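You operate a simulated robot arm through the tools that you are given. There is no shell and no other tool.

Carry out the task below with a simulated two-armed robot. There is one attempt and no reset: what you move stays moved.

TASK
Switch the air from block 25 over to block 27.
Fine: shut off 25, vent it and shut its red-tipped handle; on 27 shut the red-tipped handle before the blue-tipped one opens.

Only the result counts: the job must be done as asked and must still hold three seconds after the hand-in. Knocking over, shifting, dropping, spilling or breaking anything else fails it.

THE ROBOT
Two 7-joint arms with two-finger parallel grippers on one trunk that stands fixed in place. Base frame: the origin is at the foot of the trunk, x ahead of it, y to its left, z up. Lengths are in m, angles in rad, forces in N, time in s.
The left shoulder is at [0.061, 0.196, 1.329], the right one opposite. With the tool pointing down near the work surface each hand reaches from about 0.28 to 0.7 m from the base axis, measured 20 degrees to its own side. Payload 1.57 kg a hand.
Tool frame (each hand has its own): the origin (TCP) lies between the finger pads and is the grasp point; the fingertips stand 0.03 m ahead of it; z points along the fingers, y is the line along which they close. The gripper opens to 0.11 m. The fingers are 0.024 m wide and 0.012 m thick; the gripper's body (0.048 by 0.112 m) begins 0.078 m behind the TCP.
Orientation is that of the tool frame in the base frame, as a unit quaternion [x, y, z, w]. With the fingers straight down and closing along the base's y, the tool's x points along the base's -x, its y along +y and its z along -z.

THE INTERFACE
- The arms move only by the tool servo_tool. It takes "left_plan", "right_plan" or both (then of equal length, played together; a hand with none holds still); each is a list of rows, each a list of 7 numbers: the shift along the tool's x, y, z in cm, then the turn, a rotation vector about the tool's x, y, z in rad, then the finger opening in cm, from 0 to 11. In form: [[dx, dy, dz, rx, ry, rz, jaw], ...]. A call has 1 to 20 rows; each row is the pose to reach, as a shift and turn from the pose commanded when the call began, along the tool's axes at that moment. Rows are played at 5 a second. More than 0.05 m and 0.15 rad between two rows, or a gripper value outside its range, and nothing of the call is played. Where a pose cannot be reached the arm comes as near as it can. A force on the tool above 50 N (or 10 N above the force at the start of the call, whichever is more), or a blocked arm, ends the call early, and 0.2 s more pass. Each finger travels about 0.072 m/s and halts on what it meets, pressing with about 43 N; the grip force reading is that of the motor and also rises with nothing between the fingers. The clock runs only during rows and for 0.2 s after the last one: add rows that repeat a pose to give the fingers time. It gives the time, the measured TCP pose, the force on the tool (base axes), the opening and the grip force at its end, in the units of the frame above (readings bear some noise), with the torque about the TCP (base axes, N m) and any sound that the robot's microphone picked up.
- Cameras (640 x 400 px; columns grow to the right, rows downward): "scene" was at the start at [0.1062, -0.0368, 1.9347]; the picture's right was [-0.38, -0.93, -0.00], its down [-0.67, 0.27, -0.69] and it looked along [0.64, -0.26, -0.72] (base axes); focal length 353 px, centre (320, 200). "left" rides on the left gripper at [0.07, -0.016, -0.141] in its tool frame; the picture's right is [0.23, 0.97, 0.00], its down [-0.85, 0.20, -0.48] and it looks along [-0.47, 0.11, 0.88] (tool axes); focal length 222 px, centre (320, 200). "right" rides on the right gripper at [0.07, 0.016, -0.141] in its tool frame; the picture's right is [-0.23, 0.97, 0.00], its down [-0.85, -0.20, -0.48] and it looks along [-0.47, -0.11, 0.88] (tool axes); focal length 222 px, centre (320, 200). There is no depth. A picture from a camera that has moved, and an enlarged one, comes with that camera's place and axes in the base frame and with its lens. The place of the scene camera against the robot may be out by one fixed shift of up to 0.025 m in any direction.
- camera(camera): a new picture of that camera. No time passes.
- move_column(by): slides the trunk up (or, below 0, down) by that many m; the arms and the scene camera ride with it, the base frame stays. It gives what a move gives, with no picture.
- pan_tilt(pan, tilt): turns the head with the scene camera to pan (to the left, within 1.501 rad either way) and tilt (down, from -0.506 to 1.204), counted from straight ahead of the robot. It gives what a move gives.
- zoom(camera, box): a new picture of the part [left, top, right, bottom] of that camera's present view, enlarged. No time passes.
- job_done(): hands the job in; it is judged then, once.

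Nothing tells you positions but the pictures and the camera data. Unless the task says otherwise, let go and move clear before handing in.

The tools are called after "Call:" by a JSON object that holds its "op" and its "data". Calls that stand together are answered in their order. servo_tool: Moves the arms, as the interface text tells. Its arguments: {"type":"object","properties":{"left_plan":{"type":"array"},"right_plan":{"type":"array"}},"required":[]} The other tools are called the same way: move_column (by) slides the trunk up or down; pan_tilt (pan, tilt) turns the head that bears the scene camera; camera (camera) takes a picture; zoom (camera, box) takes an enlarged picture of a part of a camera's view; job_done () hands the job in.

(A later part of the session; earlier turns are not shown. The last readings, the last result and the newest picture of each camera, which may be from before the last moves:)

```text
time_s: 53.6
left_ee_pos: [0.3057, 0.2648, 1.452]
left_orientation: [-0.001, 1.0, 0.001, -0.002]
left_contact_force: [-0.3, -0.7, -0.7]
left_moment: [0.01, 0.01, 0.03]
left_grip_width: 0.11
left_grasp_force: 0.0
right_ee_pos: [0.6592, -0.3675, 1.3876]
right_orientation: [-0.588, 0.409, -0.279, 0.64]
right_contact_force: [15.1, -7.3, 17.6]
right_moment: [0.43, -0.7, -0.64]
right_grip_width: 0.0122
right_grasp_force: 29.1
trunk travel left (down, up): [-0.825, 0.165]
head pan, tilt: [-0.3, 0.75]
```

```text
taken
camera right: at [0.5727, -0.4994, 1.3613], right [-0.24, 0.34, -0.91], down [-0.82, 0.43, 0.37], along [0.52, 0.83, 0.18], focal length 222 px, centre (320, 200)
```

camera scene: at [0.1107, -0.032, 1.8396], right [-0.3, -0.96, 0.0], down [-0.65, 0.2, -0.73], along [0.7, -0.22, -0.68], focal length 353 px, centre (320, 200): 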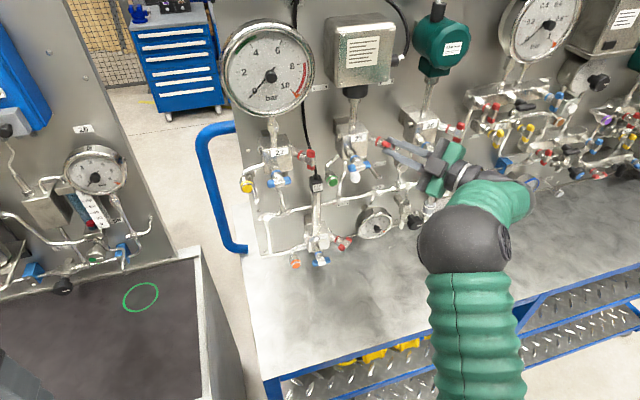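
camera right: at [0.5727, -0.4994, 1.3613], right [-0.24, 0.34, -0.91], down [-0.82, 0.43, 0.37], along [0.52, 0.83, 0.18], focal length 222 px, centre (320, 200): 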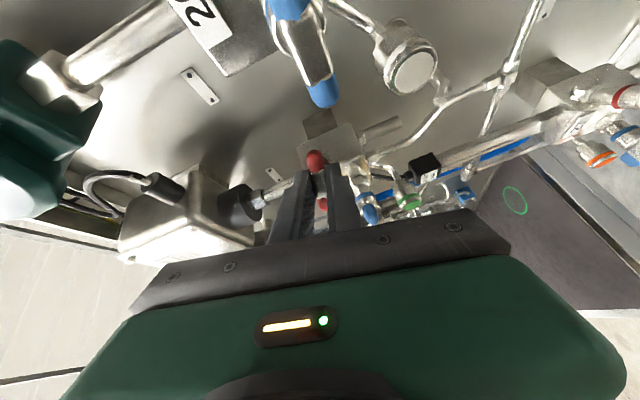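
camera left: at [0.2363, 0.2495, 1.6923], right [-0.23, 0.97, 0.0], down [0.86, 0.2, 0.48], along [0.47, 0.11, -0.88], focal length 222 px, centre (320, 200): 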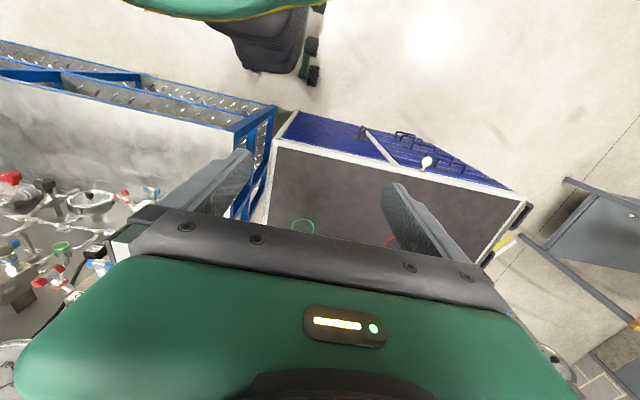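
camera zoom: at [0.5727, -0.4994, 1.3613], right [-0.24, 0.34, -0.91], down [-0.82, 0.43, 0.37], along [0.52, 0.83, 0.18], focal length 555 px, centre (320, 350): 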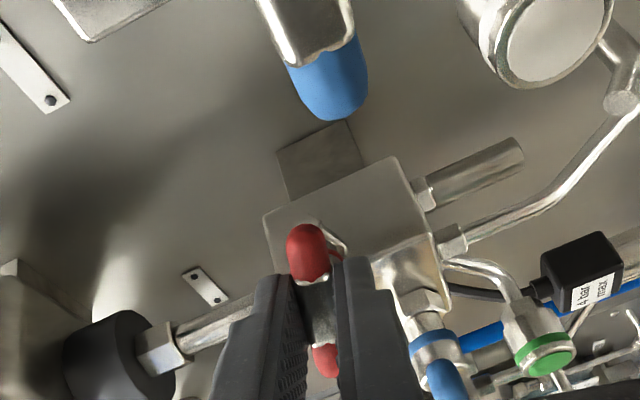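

The puffs have stopped: 25 is vented, which also confirms its blue valve is shut. Now I turn the red handle back clockwise to upright.

Call:
{"op": "servo_tool", "data": {"right_plan": [[0, -0.1, 0, 0, 0, 0.1, 0], [0, -0.1, 0, 0, 0, 0.22, 0], [0, -0.1, 0, 0, 0, 0.34, 0], [0, -0.1, 0, 0, 0, 0.46, 0], [0, -0.1, 0, 0, 0, 0.58, 0], [0, -0.1, 0, 0, 0, 0.7, 0], [0, -0.1, 0, 0, 0, 0.7, 0]]}}

Call:
{"op": "zoom", "data": {"camera": "right", "box": [220, 60, 420, 220]}}

```text
time_s: 55.2
left_ee_pos: [0.3047, 0.2654, 1.4514]
left_orientation: [-0.001, 1.0, 0.0, 0.001]
left_contact_force: [-0.5, 0.1, 0.2]
left_moment: [0.0, 0.02, 0.0]
left_grip_width: 0.1101
left_grasp_force: 0.0
right_ee_pos: [0.6578, -0.3694, 1.3863]
right_orientation: [-0.413, 0.586, -0.04, 0.696]
right_contact_force: [4.4, -3.6, 4.5]
right_moment: [-0.22, 0.4, 0.16]
right_grip_width: 0.0124
right_grasp_force: 29.5
trunk travel left (down, up): [-0.825, 0.165]
head pan, tilt: [-0.3, 0.75]
```

```text
2.50 times, centred on (320, 140) of right
camera zoom: at [0.5539, -0.4706, 1.3267], right [-0.49, 0.76, -0.43], down [-0.59, 0.08, 0.81], along [0.65, 0.64, 0.41], focal length 555 px, centre (320, 350)
```

zoom: 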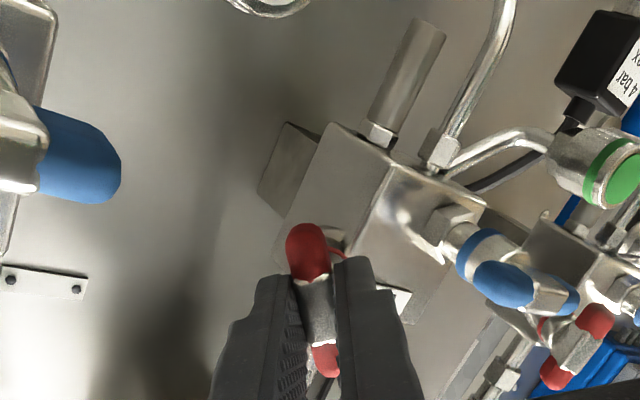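

It follows well. I complete the shut turn to upright, easing in at the end.

Call:
{"op": "servo_tool", "data": {"right_plan": [[0, 0, 0, 0, 0, 0.12, 0], [0, 0, 0, 0, 0, 0.24, 0], [0, 0, 0, 0, 0, 0.36, 0], [0, 0, 0, 0, 0, 0.48, 0], [0, 0, 0, 0, 0, 0.58, 0], [0, 0, 0, 0, 0, 0.64, 0], [0, 0, 0, 0, 0, 0.68, 0], [0, 0, 0, 0, 0, 0.68, 0]]}}

Call:
{"op": "zoom", "data": {"camera": "right", "box": [220, 60, 420, 220]}}

Call:
{"op": "zoom", "data": {"camera": "scene", "box": [330, 110, 450, 210]}}

```text
time_s: 57.0
left_ee_pos: [0.3049, 0.2655, 1.452]
left_orientation: [-0.001, 1.0, 0.001, 0.0]
left_contact_force: [-0.5, -1.1, -0.2]
left_moment: [-0.03, 0.03, -0.01]
left_grip_width: 0.1099
left_grasp_force: 0.0
right_ee_pos: [0.6589, -0.3699, 1.3878]
right_orientation: [-0.193, 0.69, 0.193, 0.67]
right_contact_force: [2.4, -1.1, -1.4]
right_moment: [-0.59, -0.35, 0.47]
right_grip_width: 0.0128
right_grasp_force: 29.4
trunk travel left (down, up): [-0.825, 0.165]
head pan, tilt: [-0.3, 0.75]
```

```text
2.50 times, centred on (320, 140) of right
camera zoom: at [0.5288, -0.4304, 1.3219], right [-0.51, 0.83, 0.23], down [-0.28, -0.41, 0.87], along [0.82, 0.37, 0.44], focal length 555 px, centre (320, 350)
```

zoom: 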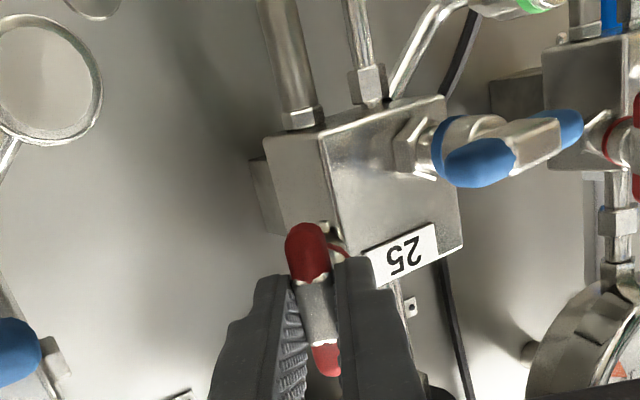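

```text
4.00 times, centred on (390, 160) of scene
camera zoom: at [0.1138, -0.0309, 1.8392], right [-0.3, -0.96, 0.0], down [-0.65, 0.2, -0.73], along [0.7, -0.22, -0.68], focal length 1411 px, centre (40, 360)
```

zoom: 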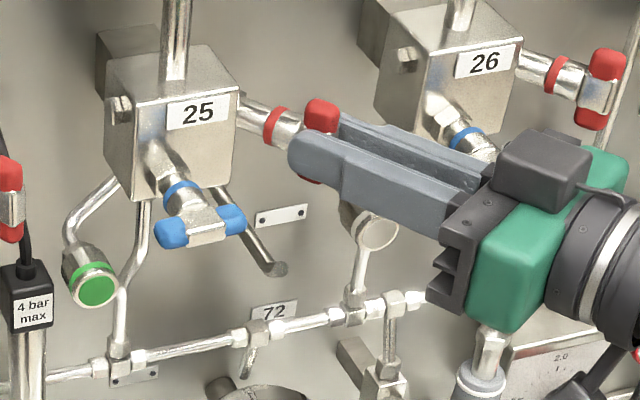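

The bar is upright again and a 0.7 N·m resistance tells me it is at its closing stop. I open the jaw and back straight off.

Call:
{"op": "servo_tool", "data": {"right_plan": [[0, 0, 0, 0, 0, -0.02, 0], [0, 0, 0, 0, 0, -0.02, 2.5], [0, 0, 0, 0, 0, -0.02, 4], [0, 0, 0, 0, 0, -0.02, 4], [0, 0, -2.5, 0, 0, -0.02, 4], [0, 0, -5, 0, 0, 0, 4], [0, 0, -8, 0, 0, 0, 4], [0, 0, -10, 0, 0, 0, 4]]}}

Call:
{"op": "zoom", "data": {"camera": "right", "box": [250, 90, 400, 210]}}

Call:
{"op": "zoom", "data": {"camera": "scene", "box": [330, 110, 450, 210]}}

Call:
{"op": "camera", "data": {"camera": "scene"}}

```text
time_s: 58.9
left_ee_pos: [0.303, 0.2642, 1.4531]
left_orientation: [0.0, 1.0, 0.001, 0.0]
left_contact_force: [0.0, -0.9, 0.8]
left_moment: [-0.01, 0.01, -0.02]
left_grip_width: 0.1099
left_grasp_force: 0.0
right_ee_pos: [0.5719, -0.4214, 1.3903]
right_orientation: [-0.195, 0.689, 0.194, 0.67]
right_contact_force: [-0.4, 0.3, -0.5]
right_moment: [0.02, 0.01, -0.04]
right_grip_width: 0.0401
right_grasp_force: 0.1
trunk travel left (down, up): [-0.825, 0.165]
head pan, tilt: [-0.3, 0.75]
```

```text
3.33 times, centred on (325, 150) of right
camera zoom: at [0.4415, -0.4825, 1.3249], right [-0.51, 0.83, 0.23], down [-0.28, -0.41, 0.87], along [0.81, 0.37, 0.44], focal length 740 px, centre (303, 367)
```

zoom: 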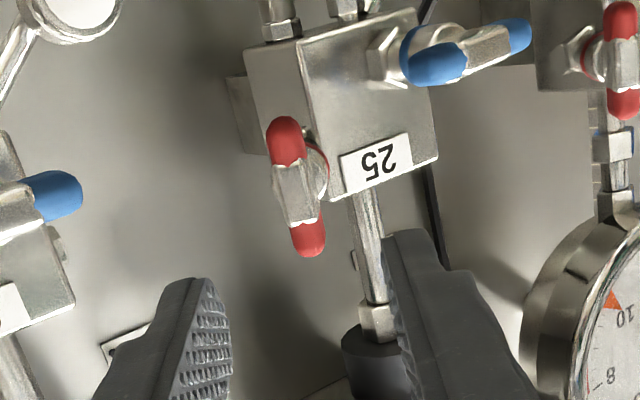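

```text
4.00 times, centred on (390, 160) of scene
camera zoom: at [0.1108, -0.0315, 1.8394], right [-0.3, -0.96, 0.0], down [-0.65, 0.2, -0.73], along [0.7, -0.22, -0.68], focal length 1411 px, centre (40, 360)
```

zoom: 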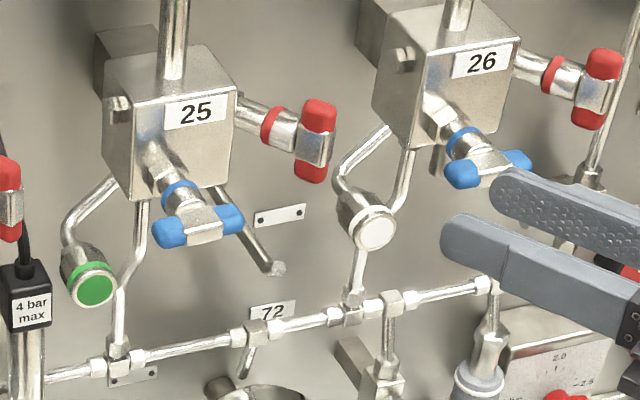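

```text
taken
camera scene: at [0.1108, -0.0315, 1.8394], right [-0.3, -0.96, 0.0], down [-0.65, 0.2, -0.73], along [0.7, -0.22, -0.68], focal length 353 px, centre (320, 200)
```

scene: 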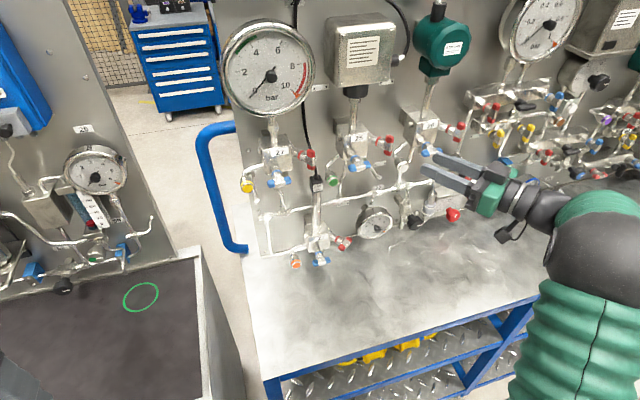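

Block 25 is fully done: blue across, red upright as it was. Next is block 27, about 0.3 m lower; before lowering the trunk I check where both elbows and the benches are.

Call:
{"op": "pan_tilt", "data": {"pan": -0.9, "tilt": 1.1}}

Call:
{"op": "camera", "data": {"camera": "scene"}}

Call:
{"op": "pan_tilt", "data": {"pan": 0.6, "tilt": 1.1}}

Call:
{"op": "camera", "data": {"camera": "scene"}}

Call:
{"op": "camera", "data": {"camera": "left"}}

```text
time_s: 59.9
left_ee_pos: [0.3047, 0.265, 1.4526]
left_orientation: [0.001, 1.0, 0.001, 0.0]
left_contact_force: [-0.1, -1.2, 0.0]
left_moment: [-0.03, 0.0, 0.02]
left_grip_width: 0.11
left_grasp_force: 0.1
right_ee_pos: [0.5723, -0.4203, 1.3906]
right_orientation: [-0.194, 0.69, 0.193, 0.67]
right_contact_force: [-0.5, 0.1, 0.0]
right_moment: [-0.04, 0.0, -0.02]
right_grip_width: 0.0403
right_grasp_force: 0.0
trunk travel left (down, up): [-0.825, 0.165]
head pan, tilt: [-0.901, 1.1]
```

```text
taken
camera scene: at [0.0721, -0.0556, 1.8136], right [-0.78, -0.62, 0.0], down [-0.55, 0.7, -0.45], along [0.28, -0.36, -0.89], focal length 353 px, centre (320, 200)
```

scene: 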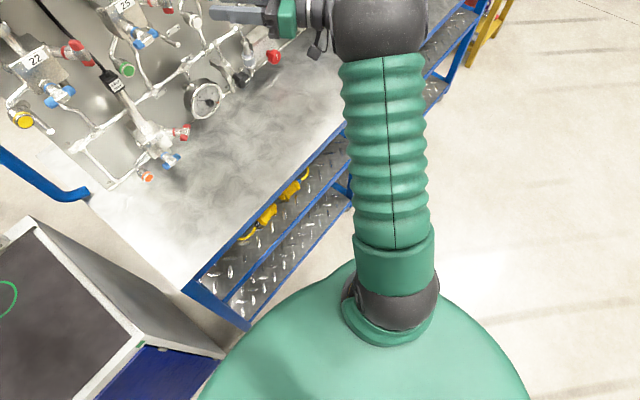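

```text
time_s: 61.5
left_ee_pos: [0.3049, 0.2652, 1.4513]
left_orientation: [0.0, 1.0, 0.001, 0.0]
left_contact_force: [0.8, 0.4, 0.0]
left_moment: [0.03, 0.03, 0.0]
left_grip_width: 0.11
left_grasp_force: 0.1
right_ee_pos: [0.5719, -0.4199, 1.3901]
right_orientation: [-0.194, 0.689, 0.193, 0.671]
right_contact_force: [0.0, 0.2, 0.1]
right_moment: [-0.01, -0.01, 0.03]
right_grip_width: 0.0398
right_grasp_force: 0.1
trunk travel left (down, up): [-0.825, 0.165]
head pan, tilt: [0.6, 1.1]
```

```text
taken
camera scene: at [0.0848, 0.0296, 1.8137], right [0.56, -0.83, 0.0], down [-0.74, -0.5, -0.45], along [0.37, 0.26, -0.89], focal length 353 px, centre (320, 200)
```

scene: 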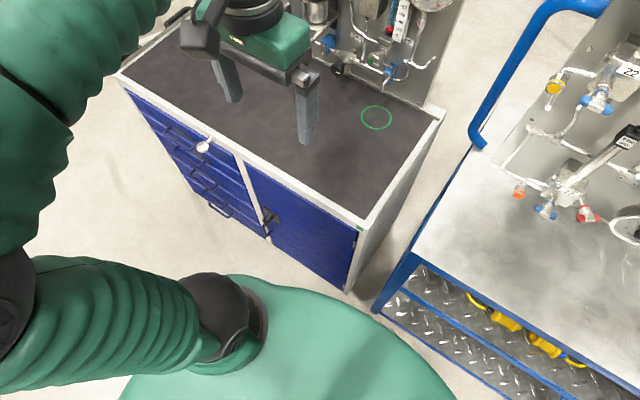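

```text
taken
camera left: at [0.2348, 0.2502, 1.5925], right [-0.23, 0.97, 0.0], down [0.86, 0.2, 0.48], along [0.47, 0.11, -0.88], focal length 222 px, centre (320, 200)
```

left: 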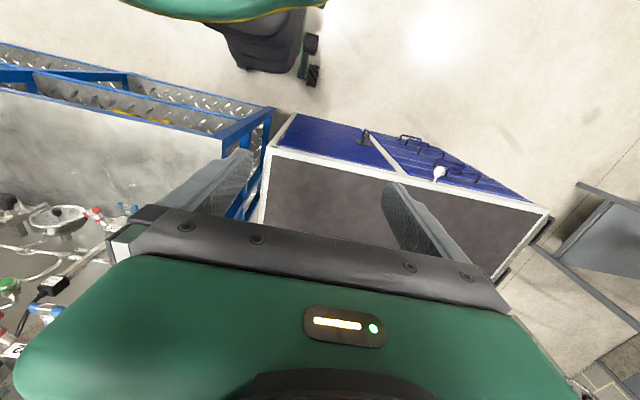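

The elbows ride at about shoulder height and the bench front edge is near x ≈ 0.42, so lowering looks safe. I lower the trunk in two steps, checking the view after the first.

Call:
{"op": "move_column", "data": {"by": -0.15}}

Call:
{"op": "pan_tilt", "data": {"pan": -0.5, "tilt": 0.95}}

Call:
{"op": "camera", "data": {"camera": "scene"}}

Call:
{"op": "camera", "data": {"camera": "right"}}

Call:
{"op": "camera", "data": {"camera": "left"}}

```text
time_s: 63.2
left_ee_pos: [0.3045, 0.2658, 1.3018]
left_orientation: [0.0, 1.0, 0.0, 0.0]
left_contact_force: [0.3, -0.2, 0.6]
left_moment: [0.01, 0.03, 0.03]
left_grip_width: 0.1099
left_grasp_force: 0.1
right_ee_pos: [0.5723, -0.4221, 1.2421]
right_orientation: [-0.195, 0.689, 0.194, 0.671]
right_contact_force: [0.3, 0.9, -0.3]
right_moment: [0.02, -0.01, 0.02]
right_grip_width: 0.0401
right_grasp_force: 0.1
trunk travel left (down, up): [-0.675, 0.315]
head pan, tilt: [0.6, 1.1]
```

```text
time_s: 64.5
left_ee_pos: [0.3048, 0.2659, 1.3023]
left_orientation: [0.0, 1.0, 0.001, 0.0]
left_contact_force: [0.4, 0.2, -1.0]
left_moment: [0.02, 0.01, 0.0]
left_grip_width: 0.1099
left_grasp_force: 0.1
right_ee_pos: [0.5726, -0.4208, 1.2401]
right_orientation: [-0.194, 0.689, 0.193, 0.671]
right_contact_force: [-0.2, -0.5, 0.0]
right_moment: [-0.02, 0.04, -0.02]
right_grip_width: 0.04
right_grasp_force: 0.1
trunk travel left (down, up): [-0.675, 0.315]
head pan, tilt: [-0.499, 0.949]
```

```text
taken
camera scene: at [0.0963, -0.0408, 1.6738], right [-0.48, -0.88, 0.0], down [-0.71, 0.39, -0.58], along [0.51, -0.28, -0.81], focal length 353 px, centre (320, 200)
```

scene: 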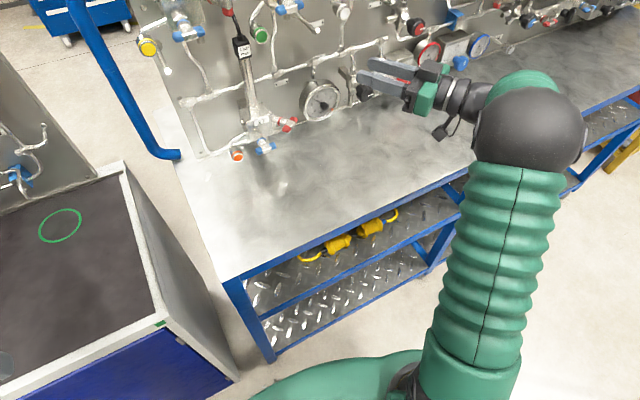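

```text
taken
camera right: at [0.442, -0.4821, 1.1748], right [-0.51, 0.83, 0.23], down [-0.28, -0.41, 0.87], along [0.82, 0.37, 0.44], focal length 222 px, centre (320, 200)
```

right: 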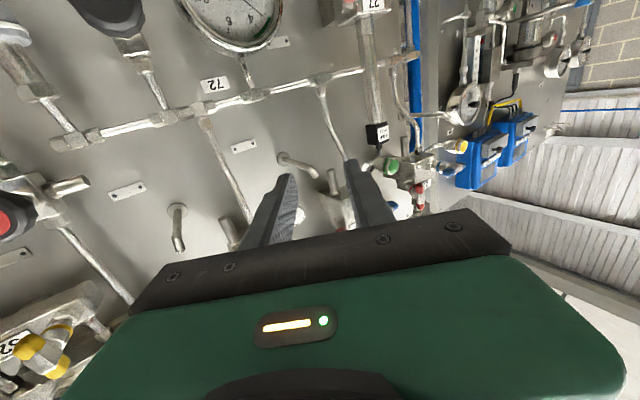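

```text
taken
camera left: at [0.2346, 0.2503, 1.4425], right [-0.23, 0.97, 0.0], down [0.86, 0.2, 0.48], along [0.47, 0.11, -0.88], focal length 222 px, centre (320, 200)
```

left: 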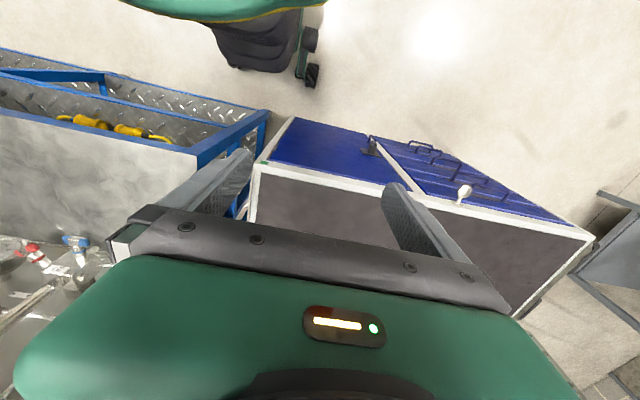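

From two views the bench top is at about z ≈ 0.965 and its front edge at x ≈ 0.44. The hand at 1.09 stays clear, so I lower the second 0.15 m and look at block 27.

Call:
{"op": "move_column", "data": {"by": -0.15}}

Call:
{"op": "camera", "data": {"camera": "scene"}}

Call:
{"op": "camera", "data": {"camera": "right"}}

Call:
{"op": "camera", "data": {"camera": "left"}}

```text
time_s: 66.3
left_ee_pos: [0.3038, 0.2662, 1.1522]
left_orientation: [0.0, 1.0, 0.0, 0.0]
left_contact_force: [-0.1, -0.4, 0.7]
left_moment: [-0.01, 0.02, 0.02]
left_grip_width: 0.1102
left_grasp_force: 0.0
right_ee_pos: [0.5726, -0.4206, 1.0916]
right_orientation: [-0.194, 0.689, 0.193, 0.671]
right_contact_force: [0.2, -0.6, 1.0]
right_moment: [0.02, 0.01, 0.04]
right_grip_width: 0.0398
right_grasp_force: 0.2
trunk travel left (down, up): [-0.525, 0.465]
head pan, tilt: [-0.499, 0.949]
```

```text
taken
camera scene: at [0.0959, -0.0407, 1.5239], right [-0.48, -0.88, 0.0], down [-0.71, 0.39, -0.58], along [0.51, -0.28, -0.81], focal length 353 px, centre (320, 200)
```

scene: 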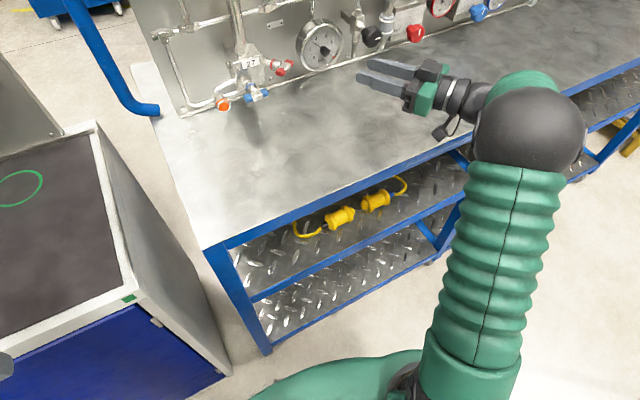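

```text
taken
camera right: at [0.4417, -0.4819, 1.025], right [-0.51, 0.83, 0.23], down [-0.28, -0.41, 0.87], along [0.82, 0.37, 0.44], focal length 222 px, centre (320, 200)
```

right: 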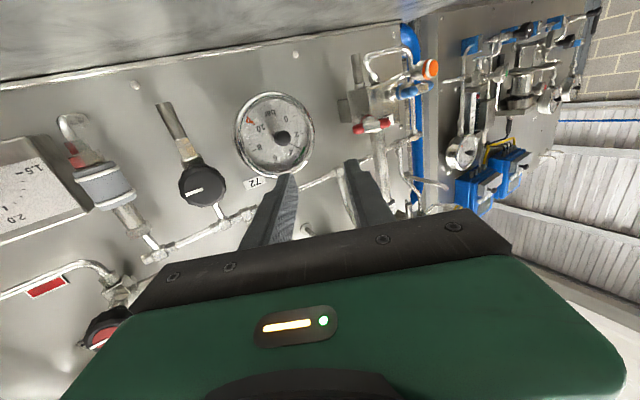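

```text
taken
camera left: at [0.2343, 0.2504, 1.2926], right [-0.23, 0.97, 0.0], down [0.86, 0.2, 0.48], along [0.47, 0.11, -0.88], focal length 222 px, centre (320, 200)
```

left: 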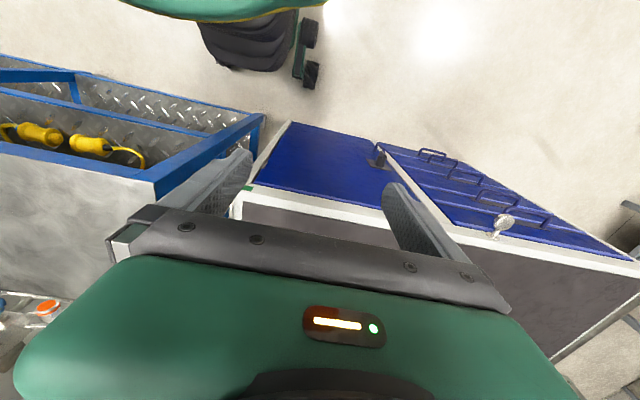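

The hand is at (0.573, -0.421, 1.092), clear above the bench. I enlarge the views of block 27 to locate its handles.

Call:
{"op": "zoom", "data": {"camera": "right", "box": [310, 30, 460, 160]}}

Call:
{"op": "zoom", "data": {"camera": "scene", "box": [190, 20, 350, 150]}}

```text
3.08 times, centred on (385, 95) of right
camera zoom: at [0.4417, -0.4819, 1.025], right [-0.51, 0.83, 0.23], down [-0.28, -0.41, 0.87], along [0.82, 0.37, 0.44], focal length 684 px, centre (120, 523)
```

zoom: 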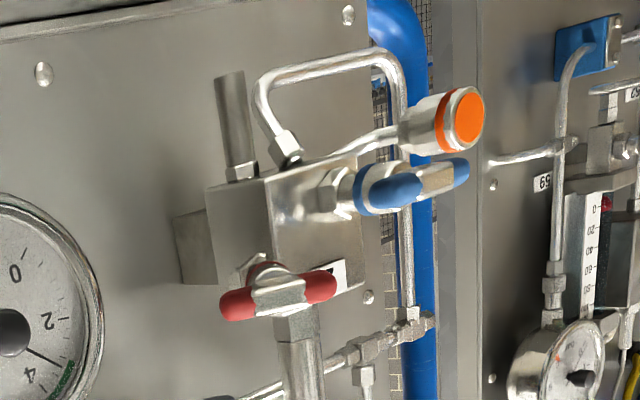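

```text
3.08 times, centred on (270, 85) of scene
camera zoom: at [0.0959, -0.0407, 1.5239], right [-0.48, -0.88, 0.0], down [-0.71, 0.39, -0.58], along [0.51, -0.28, -0.81], focal length 1086 px, centre (474, 554)
```

zoom: 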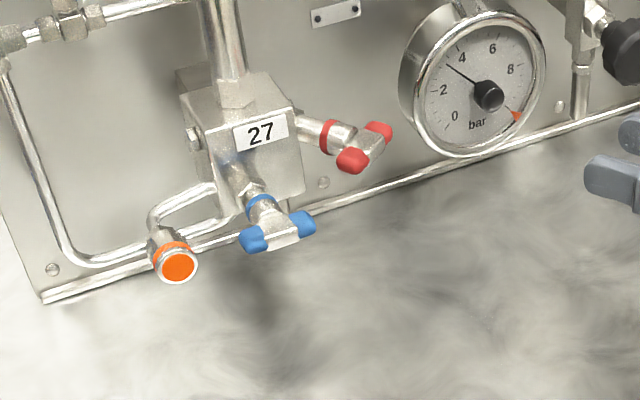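

The two views agree: 27's red hub is at about (0.676, -0.273, 1.087) with its bar lying horizontal, and the blue hub at about (0.658, -0.200, 1.060). I move in front of the red handle and roll the hand so its fingers lie above and below the bar.

Call:
{"op": "servo_tool", "data": {"right_plan": [[0.1, 2.2, 2.2, -0.02, -0.01, 0, 4], [0.2, 4.4, 4.4, -0.04, -0.02, 0, 4], [0.3, 6.6, 6.6, -0.05, -0.025, 0, 4], [0.3, 6.6, 6.6, -0.05, -0.025, 0, 4]]}}

Call:
{"op": "servo_tool", "data": {"right_plan": [[0, 0, 0, 0, 0, -0.14, 4], [0, 0, 0, 0, 0, -0.28, 4], [0, 0, 0, 0, 0, -0.42, 4], [0, 0, 0, 0, 0, -0.56, 4], [0, 0, 0, 0, 0, -0.7, 4], [0, 0, 0, 0, 0, -0.84, 4], [0, 0, 0, 0, 0, -0.98, 4], [0, 0, 0, 0, 0, -1.12, 4], [0, 0, 0, 0, 0, -1.26, 4], [0, 0, 0, 0, 0, -1.38, 4], [0, 0, 0, 0, 0, -1.47, 4], [0, 0, 0, 0, 0, -1.57, 4]]}}

Call:
{"op": "camera", "data": {"camera": "right"}}

Call:
{"op": "camera", "data": {"camera": "scene"}}

```text
time_s: 67.3
left_ee_pos: [0.304, 0.266, 1.1511]
left_orientation: [-0.001, 1.0, 0.0, 0.0]
left_contact_force: [0.2, 0.0, -0.5]
left_moment: [0.01, 0.0, 0.03]
left_grip_width: 0.1098
left_grasp_force: 0.1
right_ee_pos: [0.5914, -0.3285, 1.0847]
right_orientation: [-0.208, 0.676, 0.213, 0.674]
right_contact_force: [-0.3, 0.6, -0.4]
right_moment: [-0.03, 0.03, 0.0]
right_grip_width: 0.0396
right_grasp_force: 0.0
trunk travel left (down, up): [-0.525, 0.465]
head pan, tilt: [-0.499, 0.949]
```

```text
time_s: 69.9
left_ee_pos: [0.304, 0.2667, 1.1517]
left_orientation: [0.0, 1.0, 0.0, 0.0]
left_contact_force: [0.1, 0.1, -0.3]
left_moment: [0.02, 0.03, -0.03]
left_grip_width: 0.11
left_grasp_force: 0.2
right_ee_pos: [0.6407, -0.3133, 1.1508]
right_orientation: [0.629, -0.346, 0.311, -0.622]
right_contact_force: [0.4, 0.4, 0.2]
right_moment: [0.01, 0.01, 0.02]
right_grip_width: 0.0399
right_grasp_force: 0.1
right hand out of reach, approached as far as the arm can: row 5, 6, 8, 9, 10, 11, 12
trunk travel left (down, up): [-0.525, 0.465]
head pan, tilt: [-0.499, 0.949]
```

```text
taken
camera right: at [0.5635, -0.4514, 1.1372], right [-0.18, 0.2, -0.96], down [-0.87, 0.43, 0.25], along [0.46, 0.88, 0.1], focal length 222 px, centre (320, 200)
```

right: 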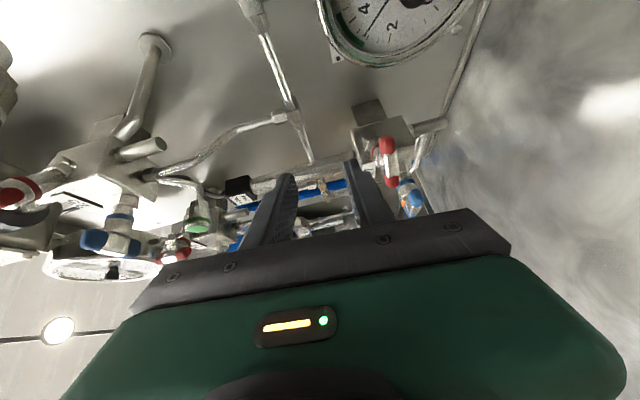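

```text
taken
camera scene: at [0.0953, -0.0389, 1.5239], right [-0.48, -0.88, 0.0], down [-0.71, 0.39, -0.58], along [0.51, -0.28, -0.81], focal length 353 px, centre (320, 200)
```

scene: 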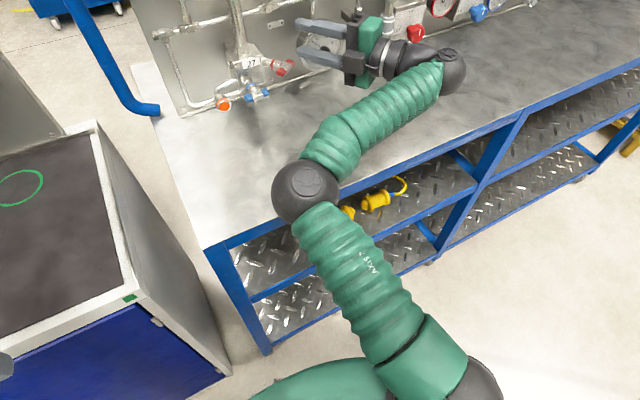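

The roll ran out of reach and the arm swung its elbow inward, lifting the hand to (0.641, -0.313, 1.151), though without contact. I back off along the fingers first and then unroll to recover the earlier arm posture.

Call:
{"op": "servo_tool", "data": {"right_plan": [[0, -0.5, -2, 0, 0, 0, 4], [0, -1, -4, 0, 0, 0, 4], [0, -2, -6, 0, 0, 0, 4]]}}

Call:
{"op": "camera", "data": {"camera": "scene"}}

```text
time_s: 70.7
left_ee_pos: [0.3035, 0.2654, 1.153]
left_orientation: [-0.001, 1.0, 0.002, 0.0]
left_contact_force: [-0.9, 0.5, -0.4]
left_moment: [0.0, 0.02, -0.02]
left_grip_width: 0.1102
left_grasp_force: 0.0
right_ee_pos: [0.633, -0.3475, 1.1886]
right_orientation: [-0.625, 0.331, -0.326, 0.627]
right_contact_force: [-0.3, -0.6, -0.2]
right_moment: [-0.03, -0.02, 0.0]
right_grip_width: 0.0402
right_grasp_force: 0.1
right hand out of reach, approached as far as the arm can: row 1, 2, 3
trunk travel left (down, up): [-0.525, 0.465]
head pan, tilt: [-0.499, 0.949]
```

```text
taken
camera scene: at [0.0962, -0.0407, 1.5238], right [-0.48, -0.88, 0.0], down [-0.71, 0.39, -0.58], along [0.51, -0.28, -0.81], focal length 353 px, centre (320, 200)
```

scene: 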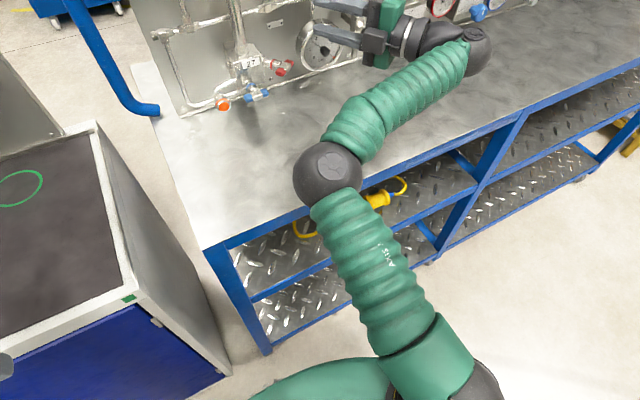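

The posture is still constrained but clear of everything. I unroll step by step.

Call:
{"op": "servo_tool", "data": {"right_plan": [[0, 0, 0, 0, 0, 0.14, 4], [0, 0, 0, 0, 0, 0.28, 4], [0, 0, 0, 0, 0, 0.42, 4], [0, 0, 0, 0, 0, 0.56, 4], [0, 0, 0, 0, 0, 0.7, 4]]}}

Call:
{"op": "camera", "data": {"camera": "scene"}}

```text
time_s: 71.9
left_ee_pos: [0.3042, 0.2667, 1.1518]
left_orientation: [0.0, 1.0, 0.0, 0.001]
left_contact_force: [0.3, 0.1, 0.3]
left_moment: [0.02, 0.01, -0.01]
left_grip_width: 0.1099
left_grasp_force: 0.1
right_ee_pos: [0.6355, -0.3457, 1.1888]
right_orientation: [-0.474, 0.526, -0.091, 0.701]
right_contact_force: [0.3, -1.1, 1.0]
right_moment: [0.0, 0.07, -0.03]
right_grip_width: 0.0402
right_grasp_force: 0.0
trunk travel left (down, up): [-0.525, 0.465]
head pan, tilt: [-0.499, 0.949]
```

```text
taken
camera scene: at [0.0959, -0.0402, 1.5238], right [-0.48, -0.88, 0.0], down [-0.71, 0.39, -0.58], along [0.51, -0.28, -0.81], focal length 353 px, centre (320, 200)
```

scene: 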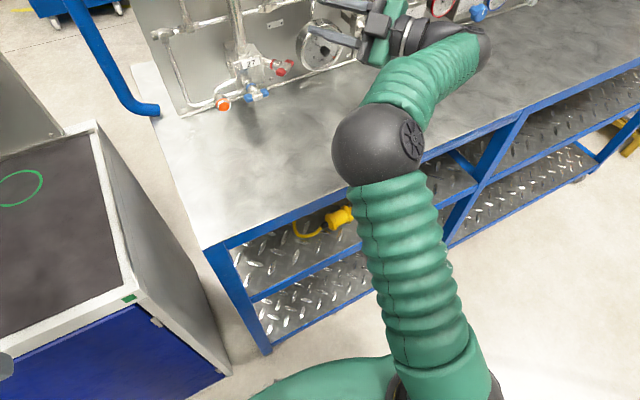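

Rolling back moves the elbow outward again. I continue unrolling to zero.

Call:
{"op": "servo_tool", "data": {"right_plan": [[0, 0, 0, 0, 0, 0.14, 4], [0, 0, 0, 0, 0, 0.28, 4], [0, 0, 0, 0, 0, 0.42, 4], [0, 0, 0, 0, 0, 0.56, 4], [0, 0, 0, 0, 0, 0.7, 4], [0, 0, 0, 0, 0, 0.84, 4]]}}

Call:
{"op": "camera", "data": {"camera": "scene"}}

Call:
{"op": "camera", "data": {"camera": "right"}}

```text
time_s: 73.3
left_ee_pos: [0.3039, 0.2651, 1.1521]
left_orientation: [0.0, 1.0, 0.0, 0.0]
left_contact_force: [-0.5, 0.3, 0.4]
left_moment: [0.01, 0.0, 0.01]
left_grip_width: 0.11
left_grasp_force: 0.0
right_ee_pos: [0.6341, -0.3454, 1.189]
right_orientation: [-0.217, 0.673, 0.203, 0.677]
right_contact_force: [-0.1, -0.8, -0.5]
right_moment: [0.0, 0.02, -0.01]
right_grip_width: 0.0398
right_grasp_force: 0.1
trunk travel left (down, up): [-0.525, 0.465]
head pan, tilt: [-0.499, 0.949]
```

```text
taken
camera scene: at [0.0959, -0.0403, 1.5238], right [-0.48, -0.88, 0.0], down [-0.71, 0.39, -0.58], along [0.51, -0.28, -0.81], focal length 353 px, centre (320, 200)
```

scene: 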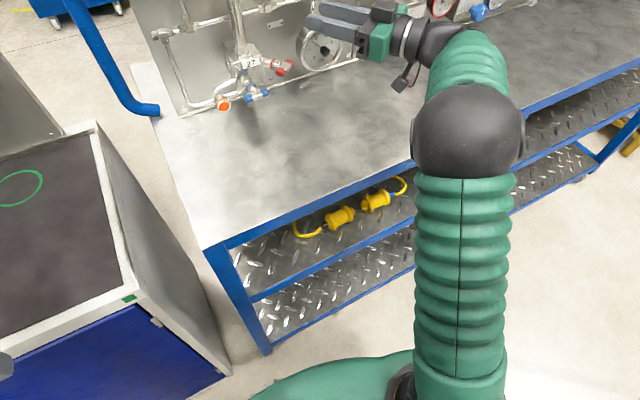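

```text
taken
camera right: at [0.5101, -0.4142, 1.1185], right [-0.56, 0.81, 0.21], down [-0.29, -0.42, 0.86], along [0.78, 0.42, 0.47], focal length 222 px, centre (320, 200)
```

right: 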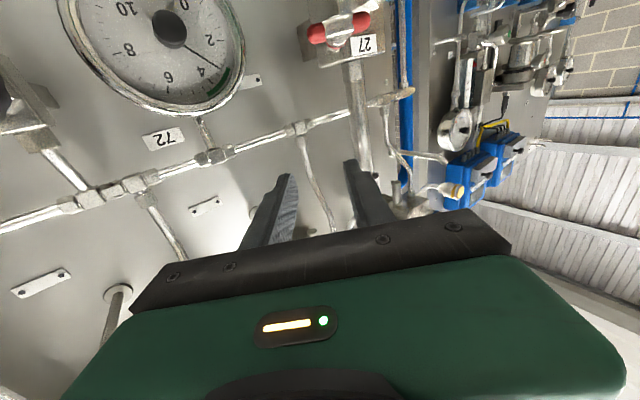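

The posture is restored at roll zero. I test the other direction in free air: back off and roll positive toward 180°, which would put the camera on top.

Call:
{"op": "servo_tool", "data": {"right_plan": [[0, 0, -2, 0, 0, 0, 4], [0, 0, -4, 0, 0, 0, 4], [0, 0, -4, 0, 0, 0.14, 4], [0, 0, -4, 0, 0, 0.28, 4], [0, 0, -4, 0, 0, 0.42, 4], [0, 0, -4, 0, 0, 0.56, 4], [0, 0, -4, 0, 0, 0.7, 4], [0, 0, -4, 0, 0, 0.84, 4], [0, 0, -4, 0, 0, 0.98, 4], [0, 0, -4, 0, 0, 1.12, 4], [0, 0, -4, 0, 0, 1.26, 4], [0, 0, -4, 0, 0, 1.4, 4], [0, 0, -4, 0, 0, 1.54, 4]]}}

Call:
{"op": "camera", "data": {"camera": "scene"}}

```text
time_s: 76.1
left_ee_pos: [0.3038, 0.2658, 1.152]
left_orientation: [0.0, 1.0, 0.001, 0.0]
left_contact_force: [-0.2, -0.2, 0.3]
left_moment: [0.0, -0.02, 0.0]
left_grip_width: 0.11
left_grasp_force: 0.0
right_ee_pos: [0.6015, -0.3693, 1.1884]
right_orientation: [0.312, 0.635, 0.616, 0.345]
right_contact_force: [0.0, 0.2, 0.4]
right_moment: [-0.01, 0.01, -0.01]
right_grip_width: 0.0397
right_grasp_force: 0.1
trunk travel left (down, up): [-0.525, 0.465]
head pan, tilt: [-0.499, 0.949]
```

```text
taken
camera scene: at [0.0959, -0.0405, 1.5238], right [-0.48, -0.88, 0.0], down [-0.71, 0.39, -0.58], along [0.51, -0.28, -0.81], focal length 353 px, centre (320, 200)
```

scene: 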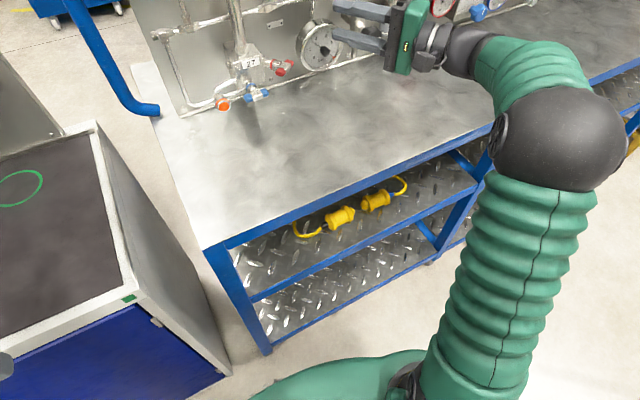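

Roll +1.54 works with the elbow out to the right. I continue toward 180°.

Call:
{"op": "servo_tool", "data": {"right_plan": [[0, 0, 0, 0, 0, 0.14, 4], [0, 0, 0, 0, 0, 0.28, 4], [0, 0, 0, 0, 0, 0.42, 4], [0, 0, 0, 0, 0, 0.56, 4], [0, 0, 0, 0, 0, 0.7, 4], [0, 0, 0, 0, 0, 0.84, 4]]}}

Call:
{"op": "camera", "data": {"camera": "scene"}}

```text
time_s: 77.5
left_ee_pos: [0.3044, 0.2663, 1.1524]
left_orientation: [0.0, 1.0, -0.001, 0.001]
left_contact_force: [-0.2, 0.0, 0.2]
left_moment: [0.04, 0.03, 0.0]
left_grip_width: 0.1099
left_grasp_force: 0.2
right_ee_pos: [0.6025, -0.3688, 1.1889]
right_orientation: [0.544, 0.452, 0.704, 0.063]
right_contact_force: [-0.4, 0.2, 0.2]
right_moment: [0.01, 0.03, -0.03]
right_grip_width: 0.0398
right_grasp_force: 0.0
trunk travel left (down, up): [-0.525, 0.465]
head pan, tilt: [-0.499, 0.949]
```

```text
taken
camera scene: at [0.096, -0.0405, 1.5238], right [-0.48, -0.88, 0.0], down [-0.71, 0.39, -0.58], along [0.51, -0.28, -0.81], focal length 353 px, centre (320, 200)
```

scene: 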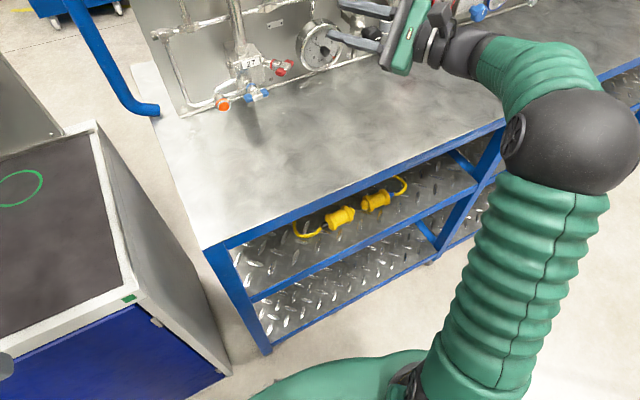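

Still fine at roll 2.38. I continue to a half turn.

Call:
{"op": "servo_tool", "data": {"right_plan": [[0, 0, 0, 0, 0, 0.14, 4], [0, 0, 0, 0, 0, 0.28, 4], [0, 0, 0, 0, 0, 0.42, 4], [0, 0, 0, 0, 0, 0.56, 4], [0, 0, 0, 0, 0, 0.68, 4], [0, 0, 0, 0, 0, 0.78, 4]]}}

Call:
{"op": "camera", "data": {"camera": "scene"}}

Call:
{"op": "camera", "data": {"camera": "right"}}

```text
time_s: 78.9
left_ee_pos: [0.304, 0.2664, 1.1534]
left_orientation: [0.001, 1.0, 0.001, 0.0]
left_contact_force: [-0.1, -0.3, -0.5]
left_moment: [0.0, 0.0, 0.0]
left_grip_width: 0.1099
left_grasp_force: 0.0
right_ee_pos: [0.6017, -0.3684, 1.1888]
right_orientation: [0.675, 0.211, 0.675, -0.209]
right_contact_force: [0.1, 0.1, 0.5]
right_moment: [-0.02, 0.05, -0.03]
right_grip_width: 0.0401
right_grasp_force: 0.1
trunk travel left (down, up): [-0.525, 0.465]
head pan, tilt: [-0.499, 0.949]
```

```text
taken
camera scene: at [0.096, -0.0405, 1.5238], right [-0.48, -0.88, 0.0], down [-0.71, 0.39, -0.58], along [0.51, -0.28, -0.81], focal length 353 px, centre (320, 200)
```

scene: 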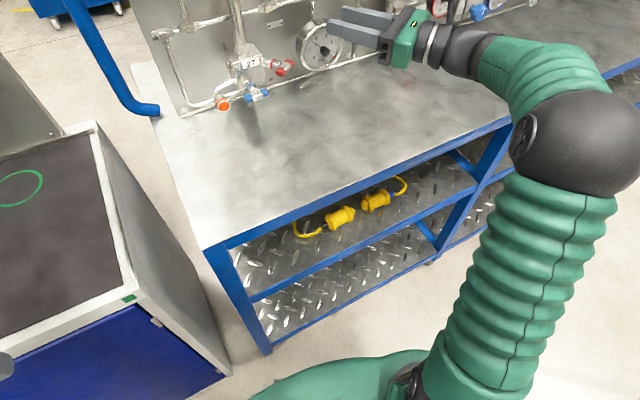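

```text
taken
camera right: at [0.4955, -0.4626, 1.2581], right [0.55, -0.8, -0.22], down [-0.51, -0.11, -0.86], along [0.66, 0.59, -0.47], focal length 222 px, centre (320, 200)
```

right: 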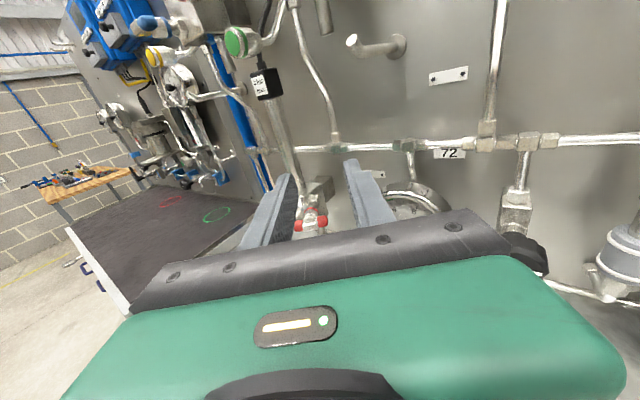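

Roll +180° is reachable, so positive roll has ample range. For 27's red handle I'll grip at roll +90° and turn clockwise to +180°. I roll back to +90° now and move to the pre-grasp point.

Call:
{"op": "servo_tool", "data": {"right_plan": [[0, 0, 0, 0, 0, -0.14, 4], [0, 0, 0, 0, 0, -0.28, 4], [0, 0, 0, 0, 0, -0.42, 4], [0, 0, 0, 0, 0, -0.56, 4], [0, 0, 0, 0, 0, -0.7, 4], [0, 0, 0, 0, 0, -0.84, 4], [0, 0, 0, 0, 0, -0.98, 4], [0, 0, 0, 0, 0, -1.12, 4], [0, 0, 0, 0, 0, -1.26, 4], [0, 0, 0, 0, 0, -1.4, 4], [0, 0, 0, 0, 0, -1.5, 4], [0, 0, 0, 0, 0, -1.57, 4]]}}

```text
time_s: 81.5
left_ee_pos: [0.3043, 0.2656, 1.1512]
left_orientation: [0.0, 1.0, 0.0, 0.0]
left_contact_force: [0.0, -0.5, 0.0]
left_moment: [-0.02, 0.0, 0.0]
left_grip_width: 0.11
left_grasp_force: 0.0
right_ee_pos: [0.602, -0.3697, 1.1879]
right_orientation: [0.328, 0.628, 0.624, 0.33]
right_contact_force: [0.5, 0.8, -0.1]
right_moment: [0.01, 0.02, 0.03]
right_grip_width: 0.0401
right_grasp_force: 0.0
trunk travel left (down, up): [-0.525, 0.465]
head pan, tilt: [-0.499, 0.949]
```

The hand is level at roll +90°. I lower it about 10 cm to the pre-grasp point in front of 27's red handle.

Call:
{"op": "servo_tool", "data": {"right_plan": [[0.8, -2, 0.3, 0, 0, 0, 4], [1.5, -4, 0.6, 0, 0, 0, 4], [2.3, -6, 0.9, 0, 0, 0, 4], [3, -8, 1.2, 0, 0, 0, 4], [3.8, -10.1, 1.6, 0, 0, 0, 4], [3.8, -10.1, 1.6, 0, 0, 0, 4]]}}

Call:
{"op": "camera", "data": {"camera": "right"}}

Call:
{"op": "camera", "data": {"camera": "scene"}}

```text
time_s: 82.9
left_ee_pos: [0.3042, 0.2652, 1.1508]
left_orientation: [0.0, 1.0, 0.0, 0.0]
left_contact_force: [-0.5, -0.2, 0.0]
left_moment: [-0.02, 0.0, -0.02]
left_grip_width: 0.11
left_grasp_force: 0.1
right_ee_pos: [0.5935, -0.3297, 1.0868]
right_orientation: [0.329, 0.627, 0.625, 0.329]
right_contact_force: [-0.1, 0.1, -0.9]
right_moment: [0.02, -0.02, -0.02]
right_grip_width: 0.0402
right_grasp_force: 0.1
trunk travel left (down, up): [-0.525, 0.465]
head pan, tilt: [-0.499, 0.949]
```

```text
taken
camera right: at [0.4383, -0.3516, 1.1033], right [0.13, -0.18, 0.97], down [0.09, -0.98, -0.2], along [0.99, 0.12, -0.11], focal length 222 px, centre (320, 200)
```

right: 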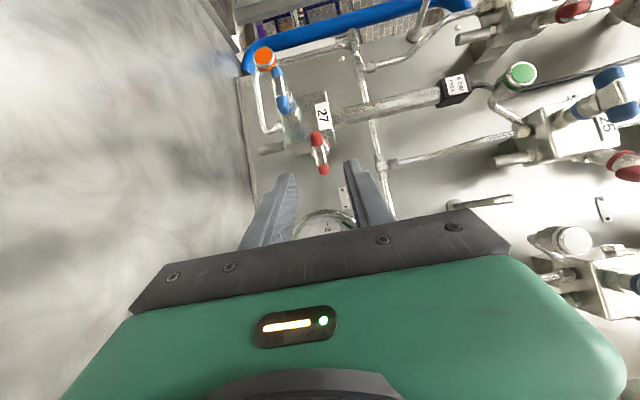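

```text
taken
camera scene: at [0.0957, -0.0404, 1.5239], right [-0.48, -0.88, 0.0], down [-0.71, 0.39, -0.58], along [0.51, -0.28, -0.81], focal length 353 px, centre (320, 200)
```

scene: 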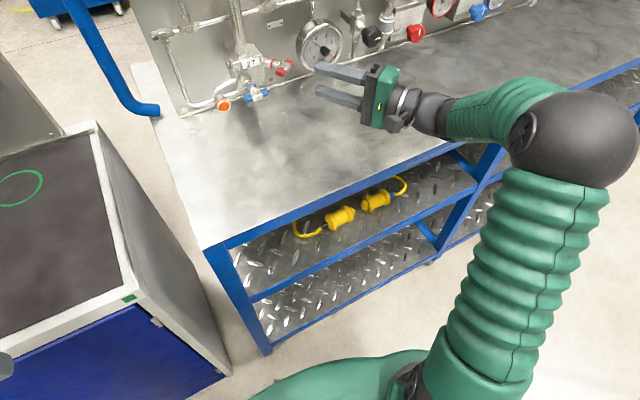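

Good, the hand is at the pre-grasp point. I enlarge to refine the red handle's position in this view.

Call:
{"op": "zoom", "data": {"camera": "right", "box": [240, 70, 400, 200]}}

Call:
{"op": "zoom", "data": {"camera": "scene", "box": [210, 30, 350, 130]}}

```text
3.08 times, centred on (320, 135) of right
camera zoom: at [0.4383, -0.3516, 1.1033], right [0.13, -0.18, 0.97], down [0.09, -0.98, -0.2], along [0.99, 0.12, -0.11], focal length 684 px, centre (320, 400)
```

zoom: 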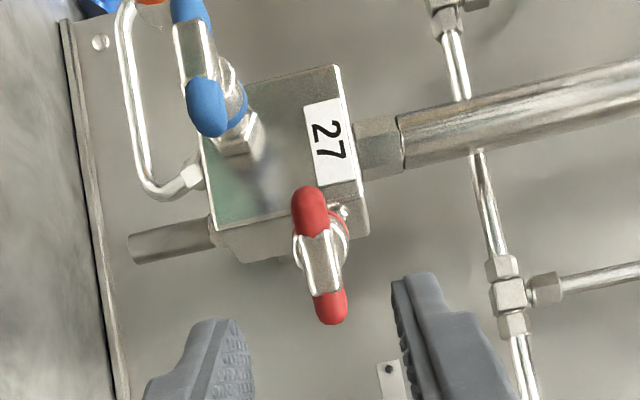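

```text
4.00 times, centred on (280, 80) of scene
camera zoom: at [0.0957, -0.0404, 1.5239], right [-0.48, -0.88, 0.0], down [-0.71, 0.39, -0.58], along [0.51, -0.28, -0.81], focal length 1411 px, centre (480, 680)
```

zoom: 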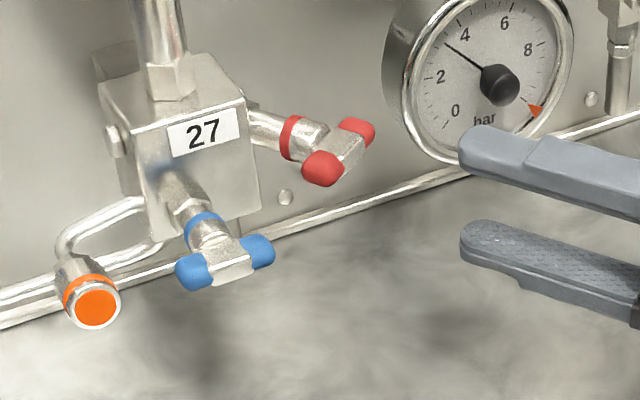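

The red hub measures (0.676, -0.274, 1.087) and its bar is level. I advance 7.8 cm so that the fingers straddle it above and below.

Call:
{"op": "servo_tool", "data": {"right_plan": [[-0.1, 0, 2, 0, 0, 0, 4], [-0.1, 0, 4, 0, 0, 0, 4], [-0.1, 0, 5.5, 0, 0, 0, 4], [-0.1, 0, 7, 0, 0, 0, 4], [-0.1, 0, 7.75, 0, 0, 0, 4], [-0.1, 0, 7.75, 0, 0, 0, 4]]}}

Call:
{"op": "zoom", "data": {"camera": "right", "box": [240, 70, 400, 200]}}

Call:
{"op": "zoom", "data": {"camera": "scene", "box": [210, 30, 350, 130]}}

```text
time_s: 84.3
left_ee_pos: [0.3036, 0.2656, 1.1531]
left_orientation: [0.001, 1.0, 0.0, 0.001]
left_contact_force: [0.0, 0.2, 0.2]
left_moment: [0.02, 0.02, -0.04]
left_grip_width: 0.1099
left_grasp_force: 0.0
right_ee_pos: [0.6579, -0.2849, 1.0874]
right_orientation: [0.327, 0.627, 0.626, 0.329]
right_contact_force: [-0.4, 0.2, 0.0]
right_moment: [0.0, -0.01, 0.01]
right_grip_width: 0.0397
right_grasp_force: 0.2
trunk travel left (down, up): [-0.525, 0.465]
head pan, tilt: [-0.499, 0.949]
```

```text
3.08 times, centred on (320, 135) of right
camera zoom: at [0.5027, -0.3084, 1.1035], right [0.13, -0.18, 0.97], down [0.09, -0.98, -0.2], along [0.99, 0.11, -0.11], focal length 684 px, centre (320, 400)
```

zoom: 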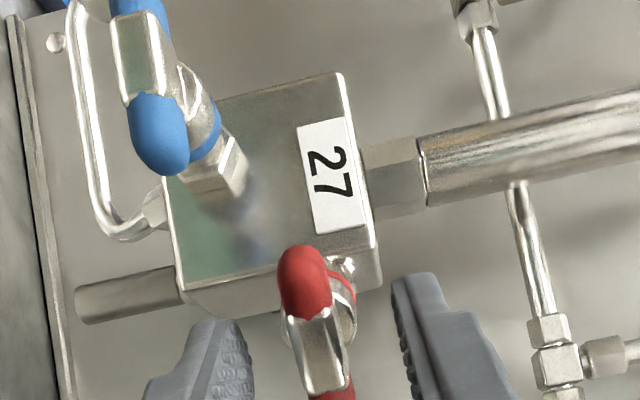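

```text
4.00 times, centred on (280, 80) of scene
camera zoom: at [0.0962, -0.0403, 1.5238], right [-0.48, -0.88, 0.0], down [-0.71, 0.39, -0.58], along [0.51, -0.28, -0.81], focal length 1411 px, centre (480, 680)
```

zoom: 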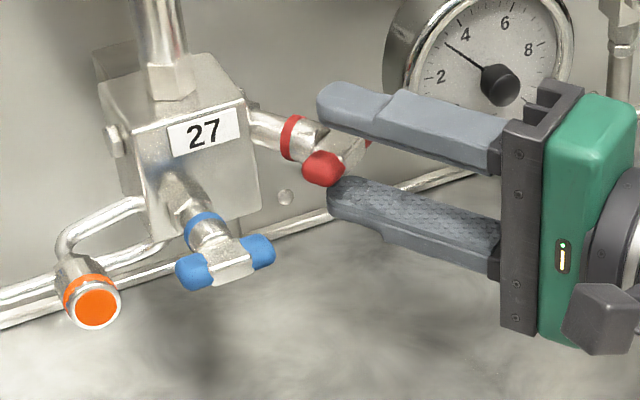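

The fingers sit above and below the red bar. I close the jaw.

Call:
{"op": "servo_tool", "data": {"right_plan": [[0, 0, 0, 0, 0, 0, 2.5], [0, 0, 0, 0, 0, 0, 1], [0, 0, 0, 0, 0, 0, 0], [0, 0, 0, 0, 0, 0, 0]]}}

Call:
{"op": "zoom", "data": {"camera": "right", "box": [240, 70, 400, 200]}}

```text
time_s: 85.3
left_ee_pos: [0.3038, 0.2668, 1.1518]
left_orientation: [0.0, 1.0, 0.001, 0.0]
left_contact_force: [0.6, 0.1, 0.0]
left_moment: [-0.01, 0.0, 0.0]
left_grip_width: 0.1099
left_grasp_force: 0.1
right_ee_pos: [0.6591, -0.2855, 1.0873]
right_orientation: [0.328, 0.627, 0.625, 0.329]
right_contact_force: [-0.7, 1.0, -2.8]
right_moment: [0.67, 0.1, -0.08]
right_grip_width: 0.0116
right_grasp_force: 29.0
trunk travel left (down, up): [-0.525, 0.465]
head pan, tilt: [-0.499, 0.949]
```

```text
3.08 times, centred on (320, 135) of right
camera zoom: at [0.5027, -0.3085, 1.1032], right [0.13, -0.18, 0.97], down [0.09, -0.98, -0.2], along [0.99, 0.12, -0.11], focal length 684 px, centre (320, 400)
```

zoom: 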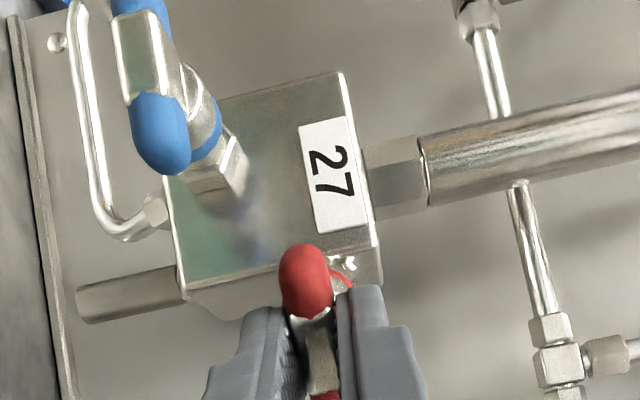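

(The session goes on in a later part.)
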